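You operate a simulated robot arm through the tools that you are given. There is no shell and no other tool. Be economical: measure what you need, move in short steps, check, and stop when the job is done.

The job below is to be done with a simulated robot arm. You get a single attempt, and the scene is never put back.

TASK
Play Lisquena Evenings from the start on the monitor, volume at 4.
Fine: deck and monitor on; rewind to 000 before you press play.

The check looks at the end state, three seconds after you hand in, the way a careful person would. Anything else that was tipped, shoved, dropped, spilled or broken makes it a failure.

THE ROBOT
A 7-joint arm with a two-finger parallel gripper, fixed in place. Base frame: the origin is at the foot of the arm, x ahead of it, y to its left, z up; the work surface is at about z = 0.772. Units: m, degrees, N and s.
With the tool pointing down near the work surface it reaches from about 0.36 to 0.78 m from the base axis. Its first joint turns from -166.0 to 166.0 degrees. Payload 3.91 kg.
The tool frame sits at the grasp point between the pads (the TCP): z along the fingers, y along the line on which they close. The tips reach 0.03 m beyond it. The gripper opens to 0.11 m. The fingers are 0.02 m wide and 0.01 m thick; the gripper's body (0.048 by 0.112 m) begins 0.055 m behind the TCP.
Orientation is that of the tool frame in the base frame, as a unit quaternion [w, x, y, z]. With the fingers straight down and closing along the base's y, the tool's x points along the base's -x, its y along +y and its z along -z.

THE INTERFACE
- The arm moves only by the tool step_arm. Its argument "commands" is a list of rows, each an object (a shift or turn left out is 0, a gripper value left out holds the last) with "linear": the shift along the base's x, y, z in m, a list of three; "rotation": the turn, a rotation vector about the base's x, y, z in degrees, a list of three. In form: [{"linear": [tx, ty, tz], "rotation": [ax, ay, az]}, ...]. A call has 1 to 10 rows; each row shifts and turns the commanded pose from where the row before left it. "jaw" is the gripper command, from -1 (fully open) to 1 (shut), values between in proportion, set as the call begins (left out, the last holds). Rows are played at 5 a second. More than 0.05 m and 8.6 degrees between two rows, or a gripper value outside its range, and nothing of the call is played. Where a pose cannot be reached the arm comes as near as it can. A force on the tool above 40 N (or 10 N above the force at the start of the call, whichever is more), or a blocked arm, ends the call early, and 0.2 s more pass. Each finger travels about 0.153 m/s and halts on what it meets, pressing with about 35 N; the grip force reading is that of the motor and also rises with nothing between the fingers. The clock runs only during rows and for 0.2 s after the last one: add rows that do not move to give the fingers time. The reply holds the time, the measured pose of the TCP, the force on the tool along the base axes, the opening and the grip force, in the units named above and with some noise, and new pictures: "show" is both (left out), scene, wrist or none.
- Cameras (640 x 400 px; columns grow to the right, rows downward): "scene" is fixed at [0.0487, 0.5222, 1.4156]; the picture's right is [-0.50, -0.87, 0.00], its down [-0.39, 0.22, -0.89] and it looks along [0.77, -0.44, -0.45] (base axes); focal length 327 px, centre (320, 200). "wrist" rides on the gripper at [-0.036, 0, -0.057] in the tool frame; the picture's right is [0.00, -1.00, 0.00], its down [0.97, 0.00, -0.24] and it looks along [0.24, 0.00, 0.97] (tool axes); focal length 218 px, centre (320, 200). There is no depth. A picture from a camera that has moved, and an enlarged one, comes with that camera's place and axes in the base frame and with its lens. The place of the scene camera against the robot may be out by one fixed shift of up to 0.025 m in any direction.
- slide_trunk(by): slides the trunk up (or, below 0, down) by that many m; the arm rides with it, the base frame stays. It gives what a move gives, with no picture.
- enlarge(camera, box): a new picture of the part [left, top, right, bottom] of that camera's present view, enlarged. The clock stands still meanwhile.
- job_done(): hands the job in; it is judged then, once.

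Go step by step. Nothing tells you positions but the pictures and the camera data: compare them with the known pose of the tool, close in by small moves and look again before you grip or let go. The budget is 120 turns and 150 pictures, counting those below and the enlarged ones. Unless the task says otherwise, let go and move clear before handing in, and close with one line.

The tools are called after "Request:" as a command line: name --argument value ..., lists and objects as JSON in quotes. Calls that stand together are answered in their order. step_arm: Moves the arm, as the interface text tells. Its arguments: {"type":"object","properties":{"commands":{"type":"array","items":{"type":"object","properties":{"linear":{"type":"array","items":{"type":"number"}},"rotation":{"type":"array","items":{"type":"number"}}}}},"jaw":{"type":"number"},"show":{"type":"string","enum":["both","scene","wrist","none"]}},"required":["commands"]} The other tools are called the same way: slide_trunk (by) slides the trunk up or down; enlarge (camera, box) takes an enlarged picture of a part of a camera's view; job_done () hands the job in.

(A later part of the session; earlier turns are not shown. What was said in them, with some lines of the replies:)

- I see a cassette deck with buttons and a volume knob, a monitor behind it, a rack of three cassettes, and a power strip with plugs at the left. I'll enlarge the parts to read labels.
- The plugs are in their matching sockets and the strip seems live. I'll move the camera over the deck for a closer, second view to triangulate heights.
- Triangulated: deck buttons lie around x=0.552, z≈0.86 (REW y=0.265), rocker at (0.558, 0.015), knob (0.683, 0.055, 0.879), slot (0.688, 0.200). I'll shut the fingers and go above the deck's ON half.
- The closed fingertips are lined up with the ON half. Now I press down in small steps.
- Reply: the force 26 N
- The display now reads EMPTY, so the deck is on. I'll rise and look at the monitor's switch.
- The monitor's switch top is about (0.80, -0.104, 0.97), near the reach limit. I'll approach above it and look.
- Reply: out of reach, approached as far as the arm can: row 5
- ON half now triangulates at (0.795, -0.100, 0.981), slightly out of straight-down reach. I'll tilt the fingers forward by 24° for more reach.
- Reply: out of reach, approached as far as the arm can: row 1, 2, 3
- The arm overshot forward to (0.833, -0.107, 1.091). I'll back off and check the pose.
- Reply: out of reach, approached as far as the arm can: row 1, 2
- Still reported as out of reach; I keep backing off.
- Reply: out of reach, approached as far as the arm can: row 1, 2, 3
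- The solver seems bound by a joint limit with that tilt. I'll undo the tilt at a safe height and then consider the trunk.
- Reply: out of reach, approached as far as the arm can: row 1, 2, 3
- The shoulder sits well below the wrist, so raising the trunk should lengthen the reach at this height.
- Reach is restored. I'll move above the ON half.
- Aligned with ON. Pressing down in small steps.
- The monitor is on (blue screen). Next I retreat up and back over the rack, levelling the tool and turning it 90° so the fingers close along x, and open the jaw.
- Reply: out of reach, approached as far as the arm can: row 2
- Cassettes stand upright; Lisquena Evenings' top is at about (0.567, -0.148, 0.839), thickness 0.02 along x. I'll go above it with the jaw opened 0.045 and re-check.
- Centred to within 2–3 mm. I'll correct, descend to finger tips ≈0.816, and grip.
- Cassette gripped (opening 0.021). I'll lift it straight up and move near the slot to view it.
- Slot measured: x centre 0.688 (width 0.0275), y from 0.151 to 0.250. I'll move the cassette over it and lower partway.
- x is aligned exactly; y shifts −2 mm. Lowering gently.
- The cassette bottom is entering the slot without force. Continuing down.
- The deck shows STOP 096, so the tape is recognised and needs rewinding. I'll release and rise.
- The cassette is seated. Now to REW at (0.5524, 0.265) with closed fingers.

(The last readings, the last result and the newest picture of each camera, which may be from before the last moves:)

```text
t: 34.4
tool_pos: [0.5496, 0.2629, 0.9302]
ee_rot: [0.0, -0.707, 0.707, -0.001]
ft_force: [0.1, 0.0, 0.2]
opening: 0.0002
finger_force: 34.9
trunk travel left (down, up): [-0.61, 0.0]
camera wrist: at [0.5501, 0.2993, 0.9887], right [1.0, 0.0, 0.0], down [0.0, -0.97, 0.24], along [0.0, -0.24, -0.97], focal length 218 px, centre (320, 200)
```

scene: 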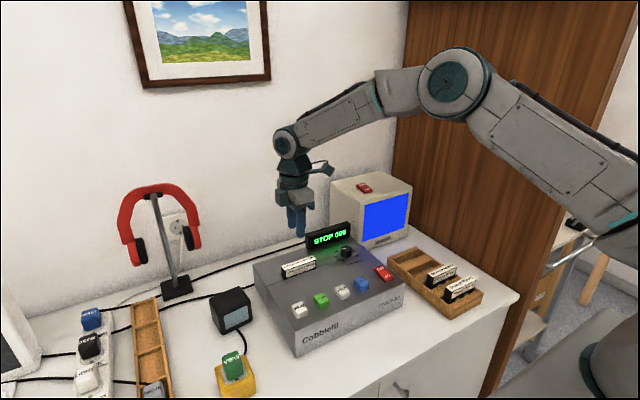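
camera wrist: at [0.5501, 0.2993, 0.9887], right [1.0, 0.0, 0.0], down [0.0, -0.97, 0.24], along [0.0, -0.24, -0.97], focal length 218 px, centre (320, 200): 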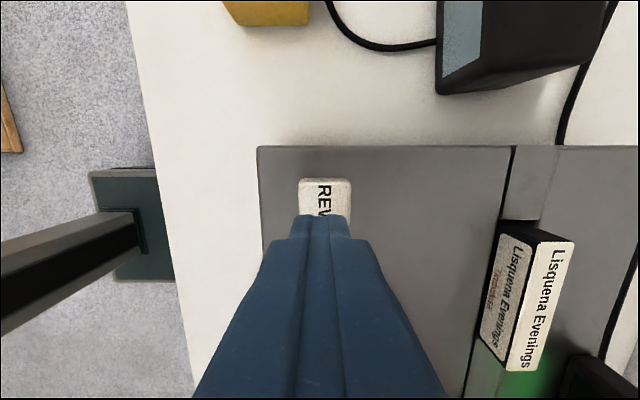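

Aligned over REW; small correction and press.

Request:
step_arm --commands '[{"linear": [0.003, 0.002, -0.03]}, {"linear": [0, 0, -0.008]}, {"linear": [0, 0, -0.004]}, {"linear": [0, 0, -0.004]}]' --show "scene"

Request:
enlarge --camera "scene" --box '[240, 200, 420, 340]'

```text
t: 35.4
tool_pos: [0.5547, 0.2651, 0.8833]
ee_rot: [0.0, -0.707, 0.707, -0.001]
ft_force: [0.4, -1.5, 2.0]
opening: 0.0005
finger_force: 34.7
trunk travel left (down, up): [-0.61, 0.0]
```

scene: 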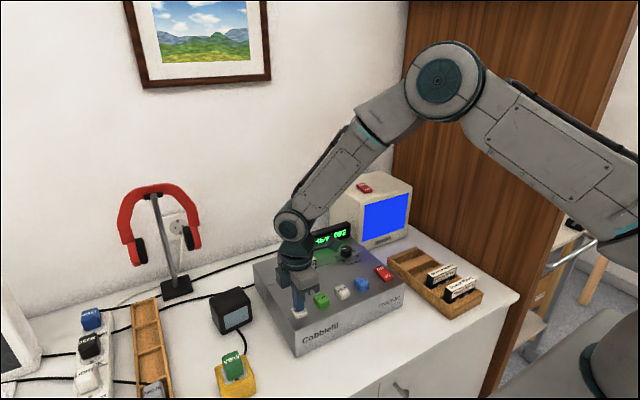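

```text
2.86 times, centred on (330, 270) of scene
camera zoom: at [0.0487, 0.5222, 1.4156], right [-0.5, -0.87, 0.0], down [-0.39, 0.22, -0.89], along [0.77, -0.44, -0.45], focal length 935 px, centre (291, 0)
```

zoom: 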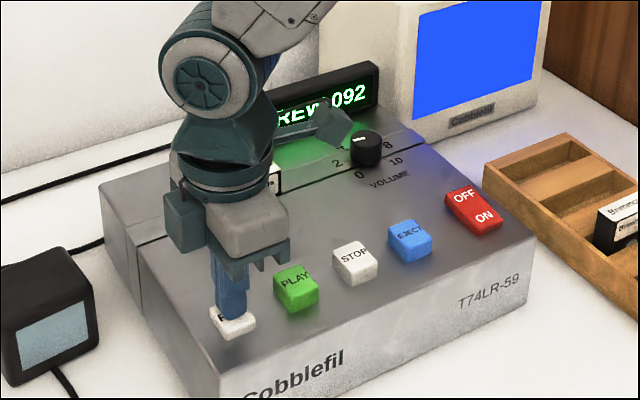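

REW is running (092). Meanwhile I go to the volume knob, rising first, and look at it from above.

Request:
step_arm --commands '[{"linear": [0, 0, 0.05]}, {"linear": [0, 0, 0.05]}, {"linear": [0.0214, -0.035, 0.003]}, {"linear": [0.0214, -0.035, 0.003]}, {"linear": [0.0214, -0.035, 0.003]}, {"linear": [0.0214, -0.035, 0.003]}, {"linear": [0.0214, -0.035, 0.003]}, {"linear": [0.0214, -0.035, 0.003]}, {}, {}]' --jaw -0.1

Request:
enlarge --camera "wrist" --box '[240, 120, 400, 260]'

Request:
enlarge --camera "scene" --box '[290, 200, 420, 300]'

```text
t: 37.6
tool_pos: [0.6846, 0.0541, 1.0022]
ee_rot: [0.0, 0.707, -0.707, 0.0]
ft_force: [-0.6, 0.3, 0.6]
opening: 0.0606
finger_force: 0.0
trunk travel left (down, up): [-0.61, 0.0]
camera wrist: at [0.6847, 0.0904, 1.0606], right [1.0, 0.0, 0.0], down [0.0, -0.97, 0.24], along [0.0, -0.24, -0.97], focal length 218 px, centre (320, 200)
```

scene: 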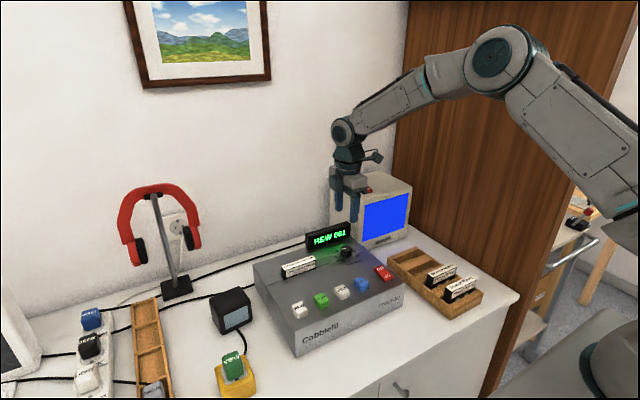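
wrist: 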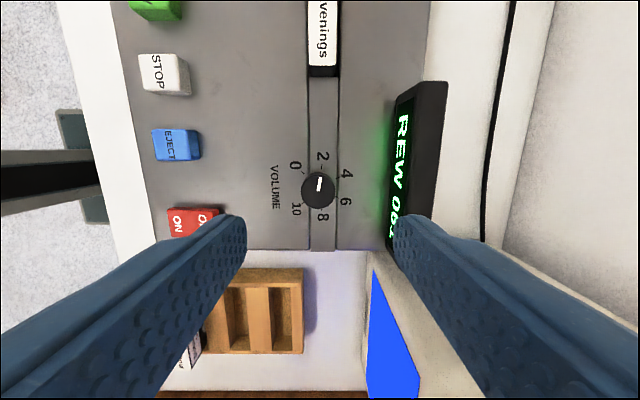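

```text
2.86 times, centred on (320, 190) of wrist
camera zoom: at [0.6847, 0.0904, 1.0606], right [1.0, 0.0, 0.0], down [0.0, -0.97, 0.24], along [0.0, -0.24, -0.97], focal length 624 px, centre (320, 229)
```

zoom: 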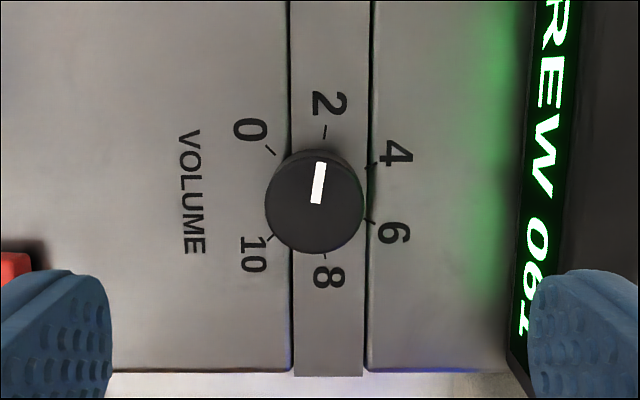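

```text
4.00 times, centred on (355, 250) of scene
camera zoom: at [0.0487, 0.5222, 1.4156], right [-0.5, -0.87, 0.0], down [-0.39, 0.22, -0.89], along [0.77, -0.44, -0.45], focal length 1310 px, centre (180, 0)
```

zoom: 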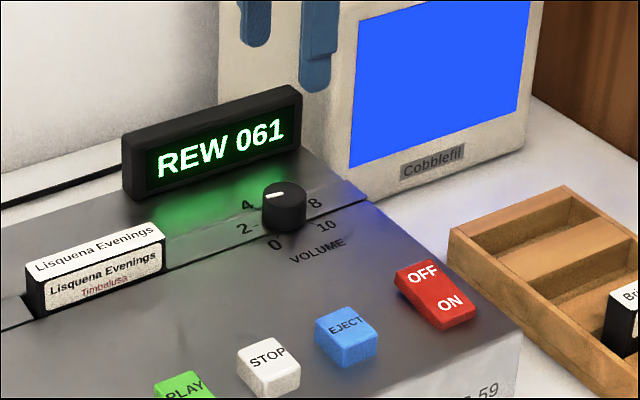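

The pointer sits exactly at 2 (≈9° off +y); 4 is a 54° clockwise turn. Knob centre is (0.683, 0.052), diameter 0.029. I descend around it.

Request:
step_arm --commands '[{"linear": [-0.0015, -0.002, -0.04]}, {"linear": [0, 0, -0.04]}, {"linear": [0, 0, -0.02]}, {"linear": [0, 0, -0.012]}, {}]' --show "wrist"

Request:
enlarge --camera "scene" --box '[290, 200, 420, 300]'

```text
t: 38.8
tool_pos: [0.6834, 0.0526, 0.8902]
ee_rot: [0.0, -0.707, 0.707, 0.0]
ft_force: [-0.4, -0.1, -0.1]
opening: 0.0605
finger_force: 0.1
trunk travel left (down, up): [-0.61, 0.0]
camera wrist: at [0.6835, 0.088, 0.9478], right [1.0, 0.0, 0.0], down [0.0, -0.97, 0.24], along [0.0, -0.24, -0.97], focal length 218 px, centre (320, 200)
```

wrist: 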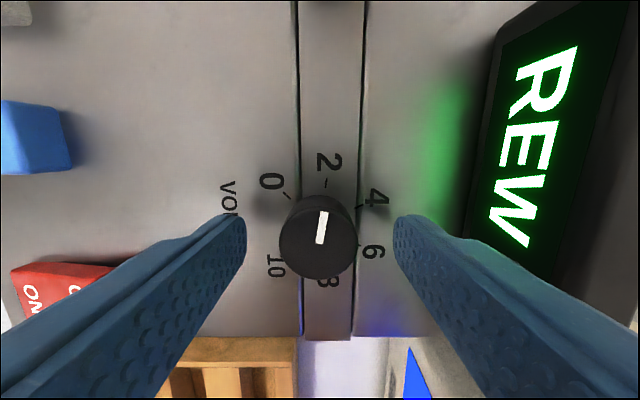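

```text
4.00 times, centred on (355, 250) of scene
camera zoom: at [0.0487, 0.5222, 1.4156], right [-0.5, -0.87, 0.0], down [-0.39, 0.22, -0.89], along [0.77, -0.44, -0.45], focal length 1310 px, centre (180, 0)
```

zoom: 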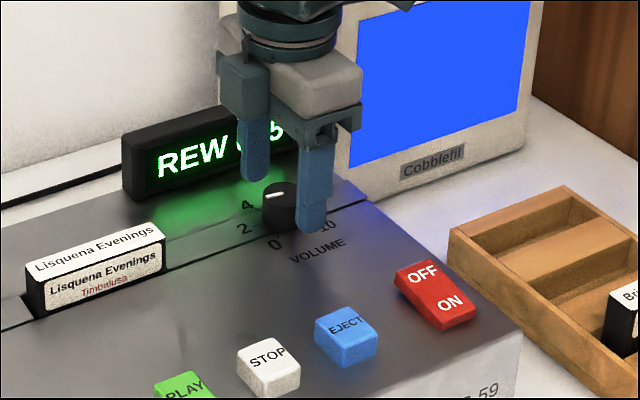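

Fingers straddle the knob; knob seems 2–3 mm more to +y. I'll nudge, then close.

Request:
step_arm --commands '[{"linear": [0, 0.0025, 0]}, {}]' --show "none"

Request:
step_arm --commands '[{}, {}, {}]' --jaw 1 --show "wrist"

```text
t: 39.4
tool_pos: [0.6837, 0.0543, 0.8896]
ee_rot: [-0.001, 0.707, -0.707, -0.001]
ft_force: [0.0, -0.4, -1.0]
opening: 0.0603
finger_force: 0.2
trunk travel left (down, up): [-0.61, 0.0]
```

```text
t: 40.2
tool_pos: [0.6832, 0.0549, 0.8892]
ee_rot: [0.0, 0.707, -0.707, 0.0]
ft_force: [-3.5, -0.3, -0.3]
opening: 0.0314
finger_force: 45.3
trunk travel left (down, up): [-0.61, 0.0]
camera wrist: at [0.683, 0.0906, 0.9475], right [1.0, 0.0, 0.0], down [0.0, -0.97, 0.24], along [0.0, -0.24, -0.97], focal length 218 px, centre (320, 200)
```

wrist: 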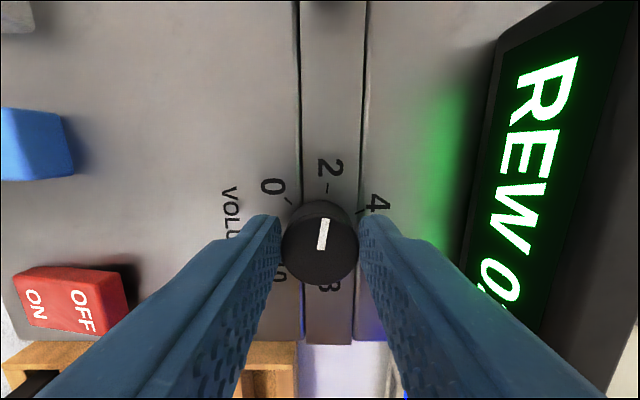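

Knob gripped (0.031). Turning −54° about z.

Request:
step_arm --commands '[{"rotation": [0, 0, -6.75]}, {"rotation": [0, 0, -6.75]}, {"rotation": [0, 0, -6.75]}, {"rotation": [0, 0, -6.75]}, {"rotation": [0, 0, -6.75]}, {"rotation": [0, 0, -6.75]}, {"rotation": [0, 0, -6.75]}, {"rotation": [0, 0, -6.75]}, {}, {}]'

Request:
enlarge --camera "wrist" --box '[240, 140, 400, 300]'

```text
t: 42.4
tool_pos: [0.6864, 0.0511, 0.8887]
ee_rot: [0.003, -0.309, 0.951, -0.002]
ft_force: [32.7, -14.8, 6.6]
opening: 0.0313
finger_force: 45.1
trunk travel left (down, up): [-0.61, 0.0]
camera wrist: at [0.7151, 0.0735, 0.9477], right [0.59, -0.81, 0.0], down [-0.79, -0.57, 0.24], along [-0.19, -0.14, -0.97], focal length 218 px, centre (320, 200)
```

scene: 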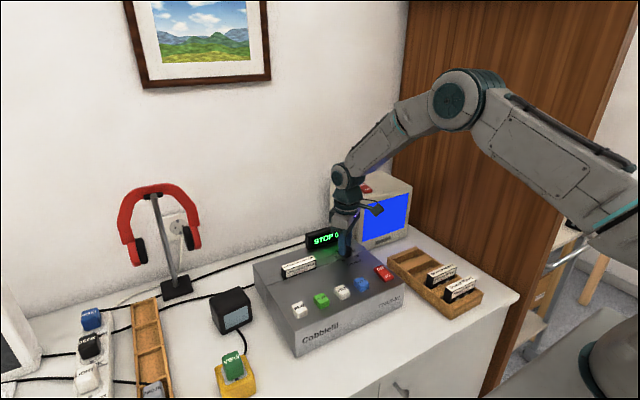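
wrist: 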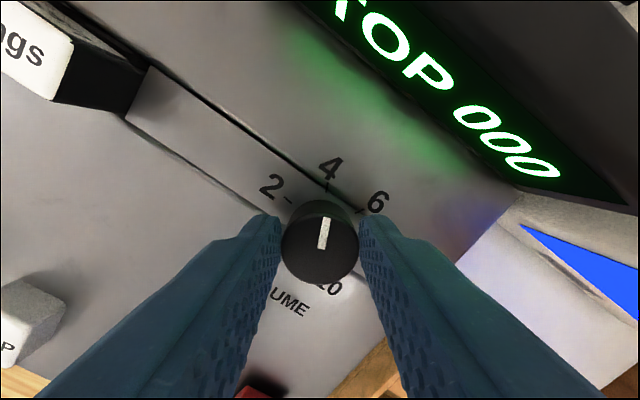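

```text
2.50 times, centred on (320, 220) of wrist
camera zoom: at [0.7151, 0.0735, 0.9477], right [0.59, -0.81, 0.0], down [-0.79, -0.57, 0.24], along [-0.19, -0.14, -0.97], focal length 546 px, centre (320, 150)
```

zoom: 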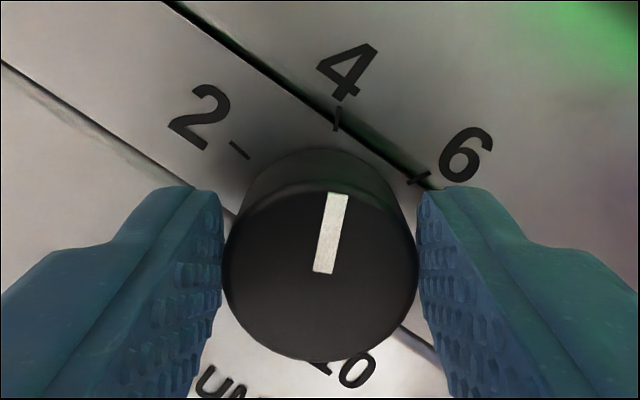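

The pointer is at 4 and the deck reads STOP 000. I'll open and rise to check.

Request:
step_arm --commands '[{}, {}]' --jaw 0 --show "none"

Request:
step_arm --commands '[{"linear": [0, 0, 0.03]}, {"linear": [0, 0, 0.04]}, {"linear": [0, 0, 0.04]}, {}]' --show "wrist"

Request:
enlarge --camera "wrist" --box '[260, 130, 380, 250]'

```text
t: 43.0
tool_pos: [0.6805, 0.0545, 0.89]
ee_rot: [-0.001, -0.308, 0.951, 0.001]
ft_force: [-0.6, 0.3, -0.9]
opening: 0.055
finger_force: 0.1
trunk travel left (down, up): [-0.61, 0.0]
```

```text
t: 44.0
tool_pos: [0.6826, 0.0541, 1.0015]
ee_rot: [0.0, -0.309, 0.951, 0.0]
ft_force: [0.1, -0.2, 0.5]
opening: 0.055
finger_force: 0.1
trunk travel left (down, up): [-0.61, 0.0]
camera wrist: at [0.7117, 0.0745, 1.0588], right [0.59, -0.81, 0.0], down [-0.79, -0.57, 0.24], along [-0.2, -0.14, -0.97], focal length 218 px, centre (320, 200)
```

wrist: 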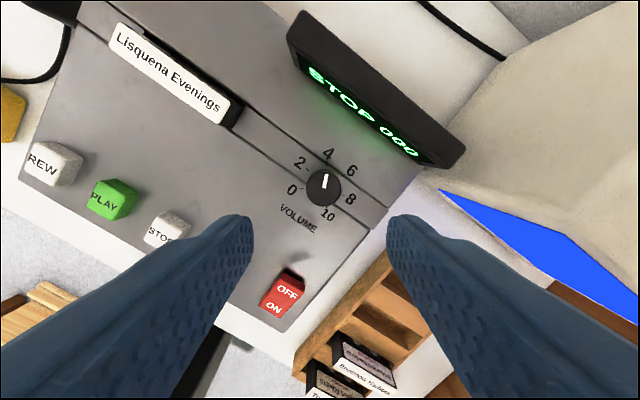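

```text
3.33 times, centred on (320, 190) of wrist
camera zoom: at [0.7117, 0.0745, 1.0588], right [0.59, -0.81, 0.0], down [-0.79, -0.57, 0.24], along [-0.2, -0.14, -0.97], focal length 728 px, centre (320, 233)
```

zoom: 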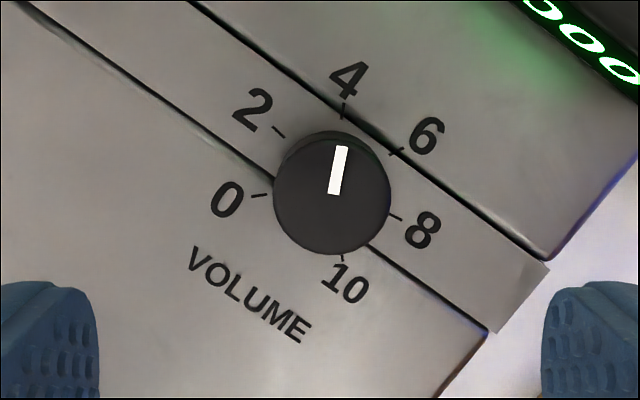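

Volume points at 4 within a degree and the counter is 000. Now PLAY at about (0.552, 0.206).

Request:
step_arm --commands '[{"linear": [-0.026, 0.0304, -0.014]}, {"linear": [-0.026, 0.0304, -0.014]}, {"linear": [-0.026, 0.0304, -0.014]}, {"linear": [-0.026, 0.0304, -0.014]}, {"linear": [-0.026, 0.0304, -0.014]}, {}, {}]' --jaw 1 --show "wrist"

Request:
enlarge --camera "scene" --box '[240, 210, 370, 310]'

```text
t: 45.6
tool_pos: [0.5522, 0.2092, 0.9323]
ee_rot: [0.0, -0.309, 0.951, 0.0]
ft_force: [0.3, 0.6, -0.3]
opening: 0.0003
finger_force: 35.2
trunk travel left (down, up): [-0.61, 0.0]
camera wrist: at [0.581, 0.2295, 0.9901], right [0.59, -0.81, 0.0], down [-0.79, -0.57, 0.24], along [-0.19, -0.14, -0.97], focal length 218 px, centre (320, 200)
```

wrist: 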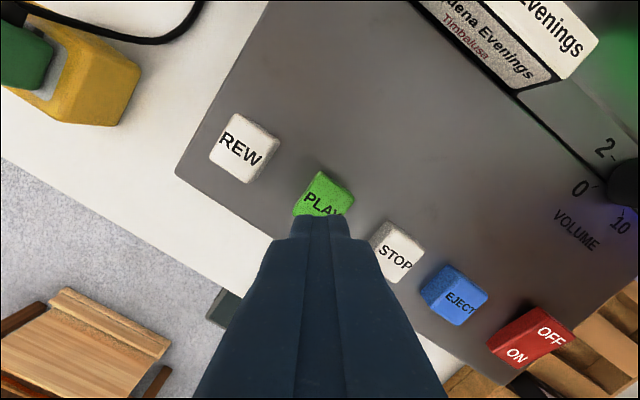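

```text
4.00 times, centred on (305, 260) of scene
camera zoom: at [0.0487, 0.5222, 1.4156], right [-0.5, -0.87, 0.0], down [-0.39, 0.22, -0.89], along [0.77, -0.44, -0.45], focal length 1310 px, centre (380, -40)
```

zoom: 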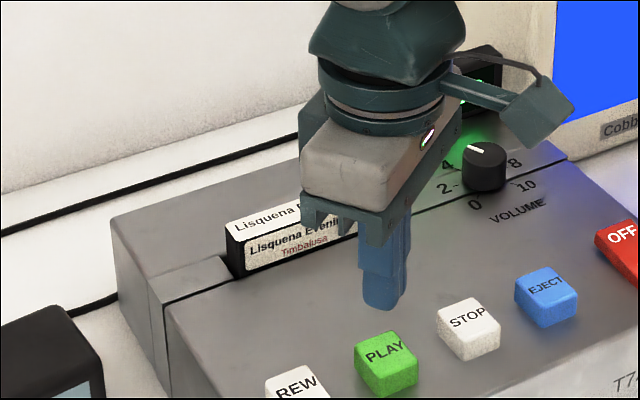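

Aligned over PLAY; pressing.

Request:
step_arm --commands '[{"linear": [0.001, -0.002, -0.032]}, {"linear": [0, 0, -0.009]}, {"linear": [0, 0, -0.004]}, {"linear": [0, 0, -0.004]}]' --show "scene"

Request:
step_arm --commands '[{"linear": [0, 0, 0.04]}, {"linear": [0, 0, 0.05]}, {"linear": [-0.03, 0, 0.05]}, {"linear": [-0.03, -0.03, 0.03]}, {"linear": [-0.03, -0.03, 0]}, {}]'

Request:
enlarge --camera "scene" --box '[240, 160, 500, 340]'

```text
t: 46.6
tool_pos: [0.553, 0.2064, 0.8809]
ee_rot: [0.0, -0.309, 0.951, 0.001]
ft_force: [0.1, 0.9, 2.5]
opening: 0.0001
finger_force: 35.3
trunk travel left (down, up): [-0.61, 0.0]
```

scene: 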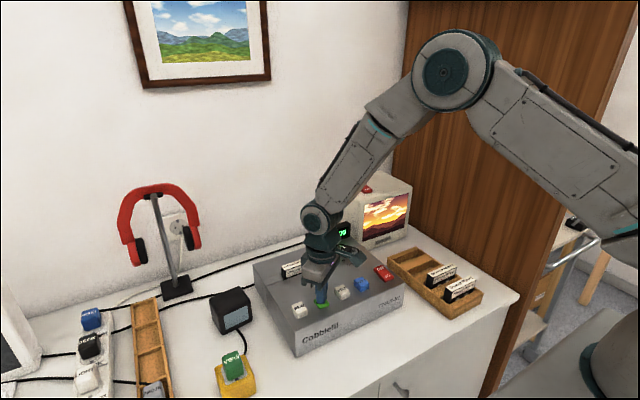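

```text
refused: row 3 steps farther than a row can; nothing moved
```

```text
2.22 times, centred on (370, 250) of scene
camera zoom: at [0.0487, 0.5222, 1.4156], right [-0.5, -0.87, 0.0], down [-0.39, 0.22, -0.89], along [0.77, -0.44, -0.45], focal length 728 px, centre (209, 89)
```

zoom: 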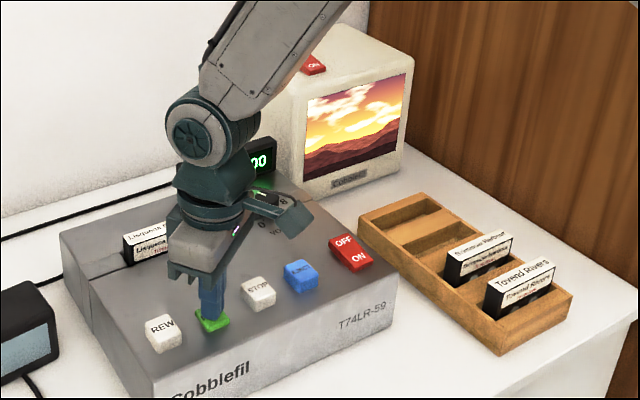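

The monitor shows the film. I'll lift off and move clear, then verify.

Request:
step_arm --commands '[{"linear": [0, 0, 0.04]}, {"linear": [0, 0, 0.045]}, {"linear": [-0.02, 0, 0.04]}, {"linear": [-0.03, -0.02, 0.03]}, {"linear": [-0.03, -0.03, 0]}, {"linear": [-0.02, -0.03, 0]}, {}]'

Request:
enlarge --camera "scene" --box '[240, 160, 500, 340]'

```text
t: 48.2
tool_pos: [0.4527, 0.1244, 1.0366]
ee_rot: [0.0, -0.309, 0.951, 0.0]
ft_force: [-0.3, -0.3, -0.4]
opening: 0.0
finger_force: 34.6
trunk travel left (down, up): [-0.61, 0.0]
camera wrist: at [0.4816, 0.1459, 1.0944], right [0.59, -0.81, 0.0], down [-0.79, -0.57, 0.24], along [-0.19, -0.14, -0.97], focal length 218 px, centre (320, 200)
```

scene: 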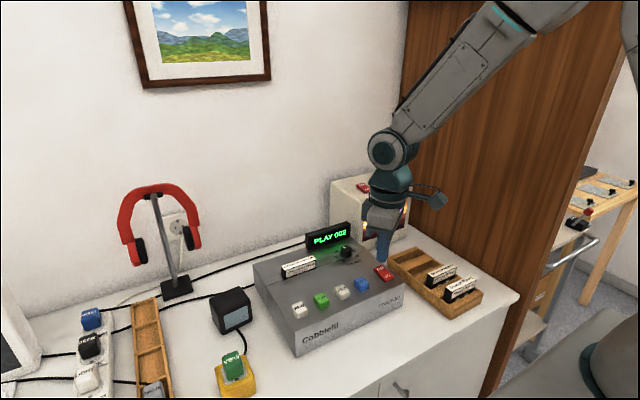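
wrist: 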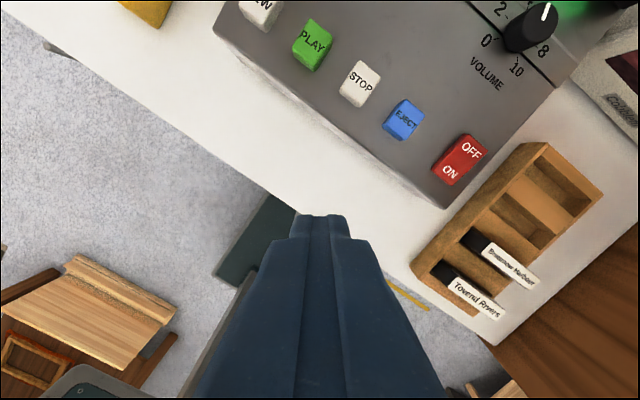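

```text
2.22 times, centred on (370, 250) of scene
camera zoom: at [0.0487, 0.5222, 1.4156], right [-0.5, -0.87, 0.0], down [-0.39, 0.22, -0.89], along [0.77, -0.44, -0.45], focal length 728 px, centre (209, 89)
```

zoom: 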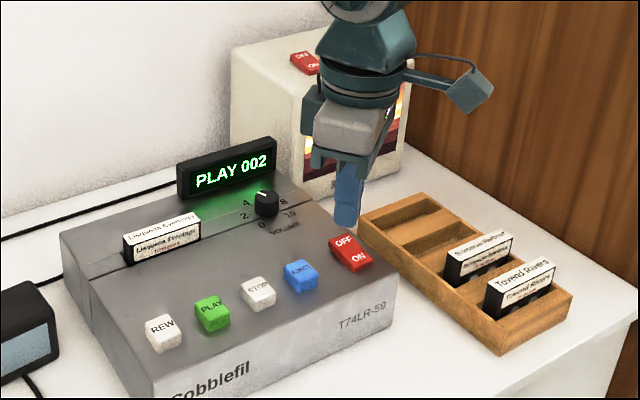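

The display reads PLAY 002, the volume is at 4, the monitor shows the picture, and the arm is clear. Handing in.

Request:
job_done

```text
The job is handed in.
```

Lisquena Evenings is playing on the monitor from 000, with the deck and monitor both on and the volume at 4.
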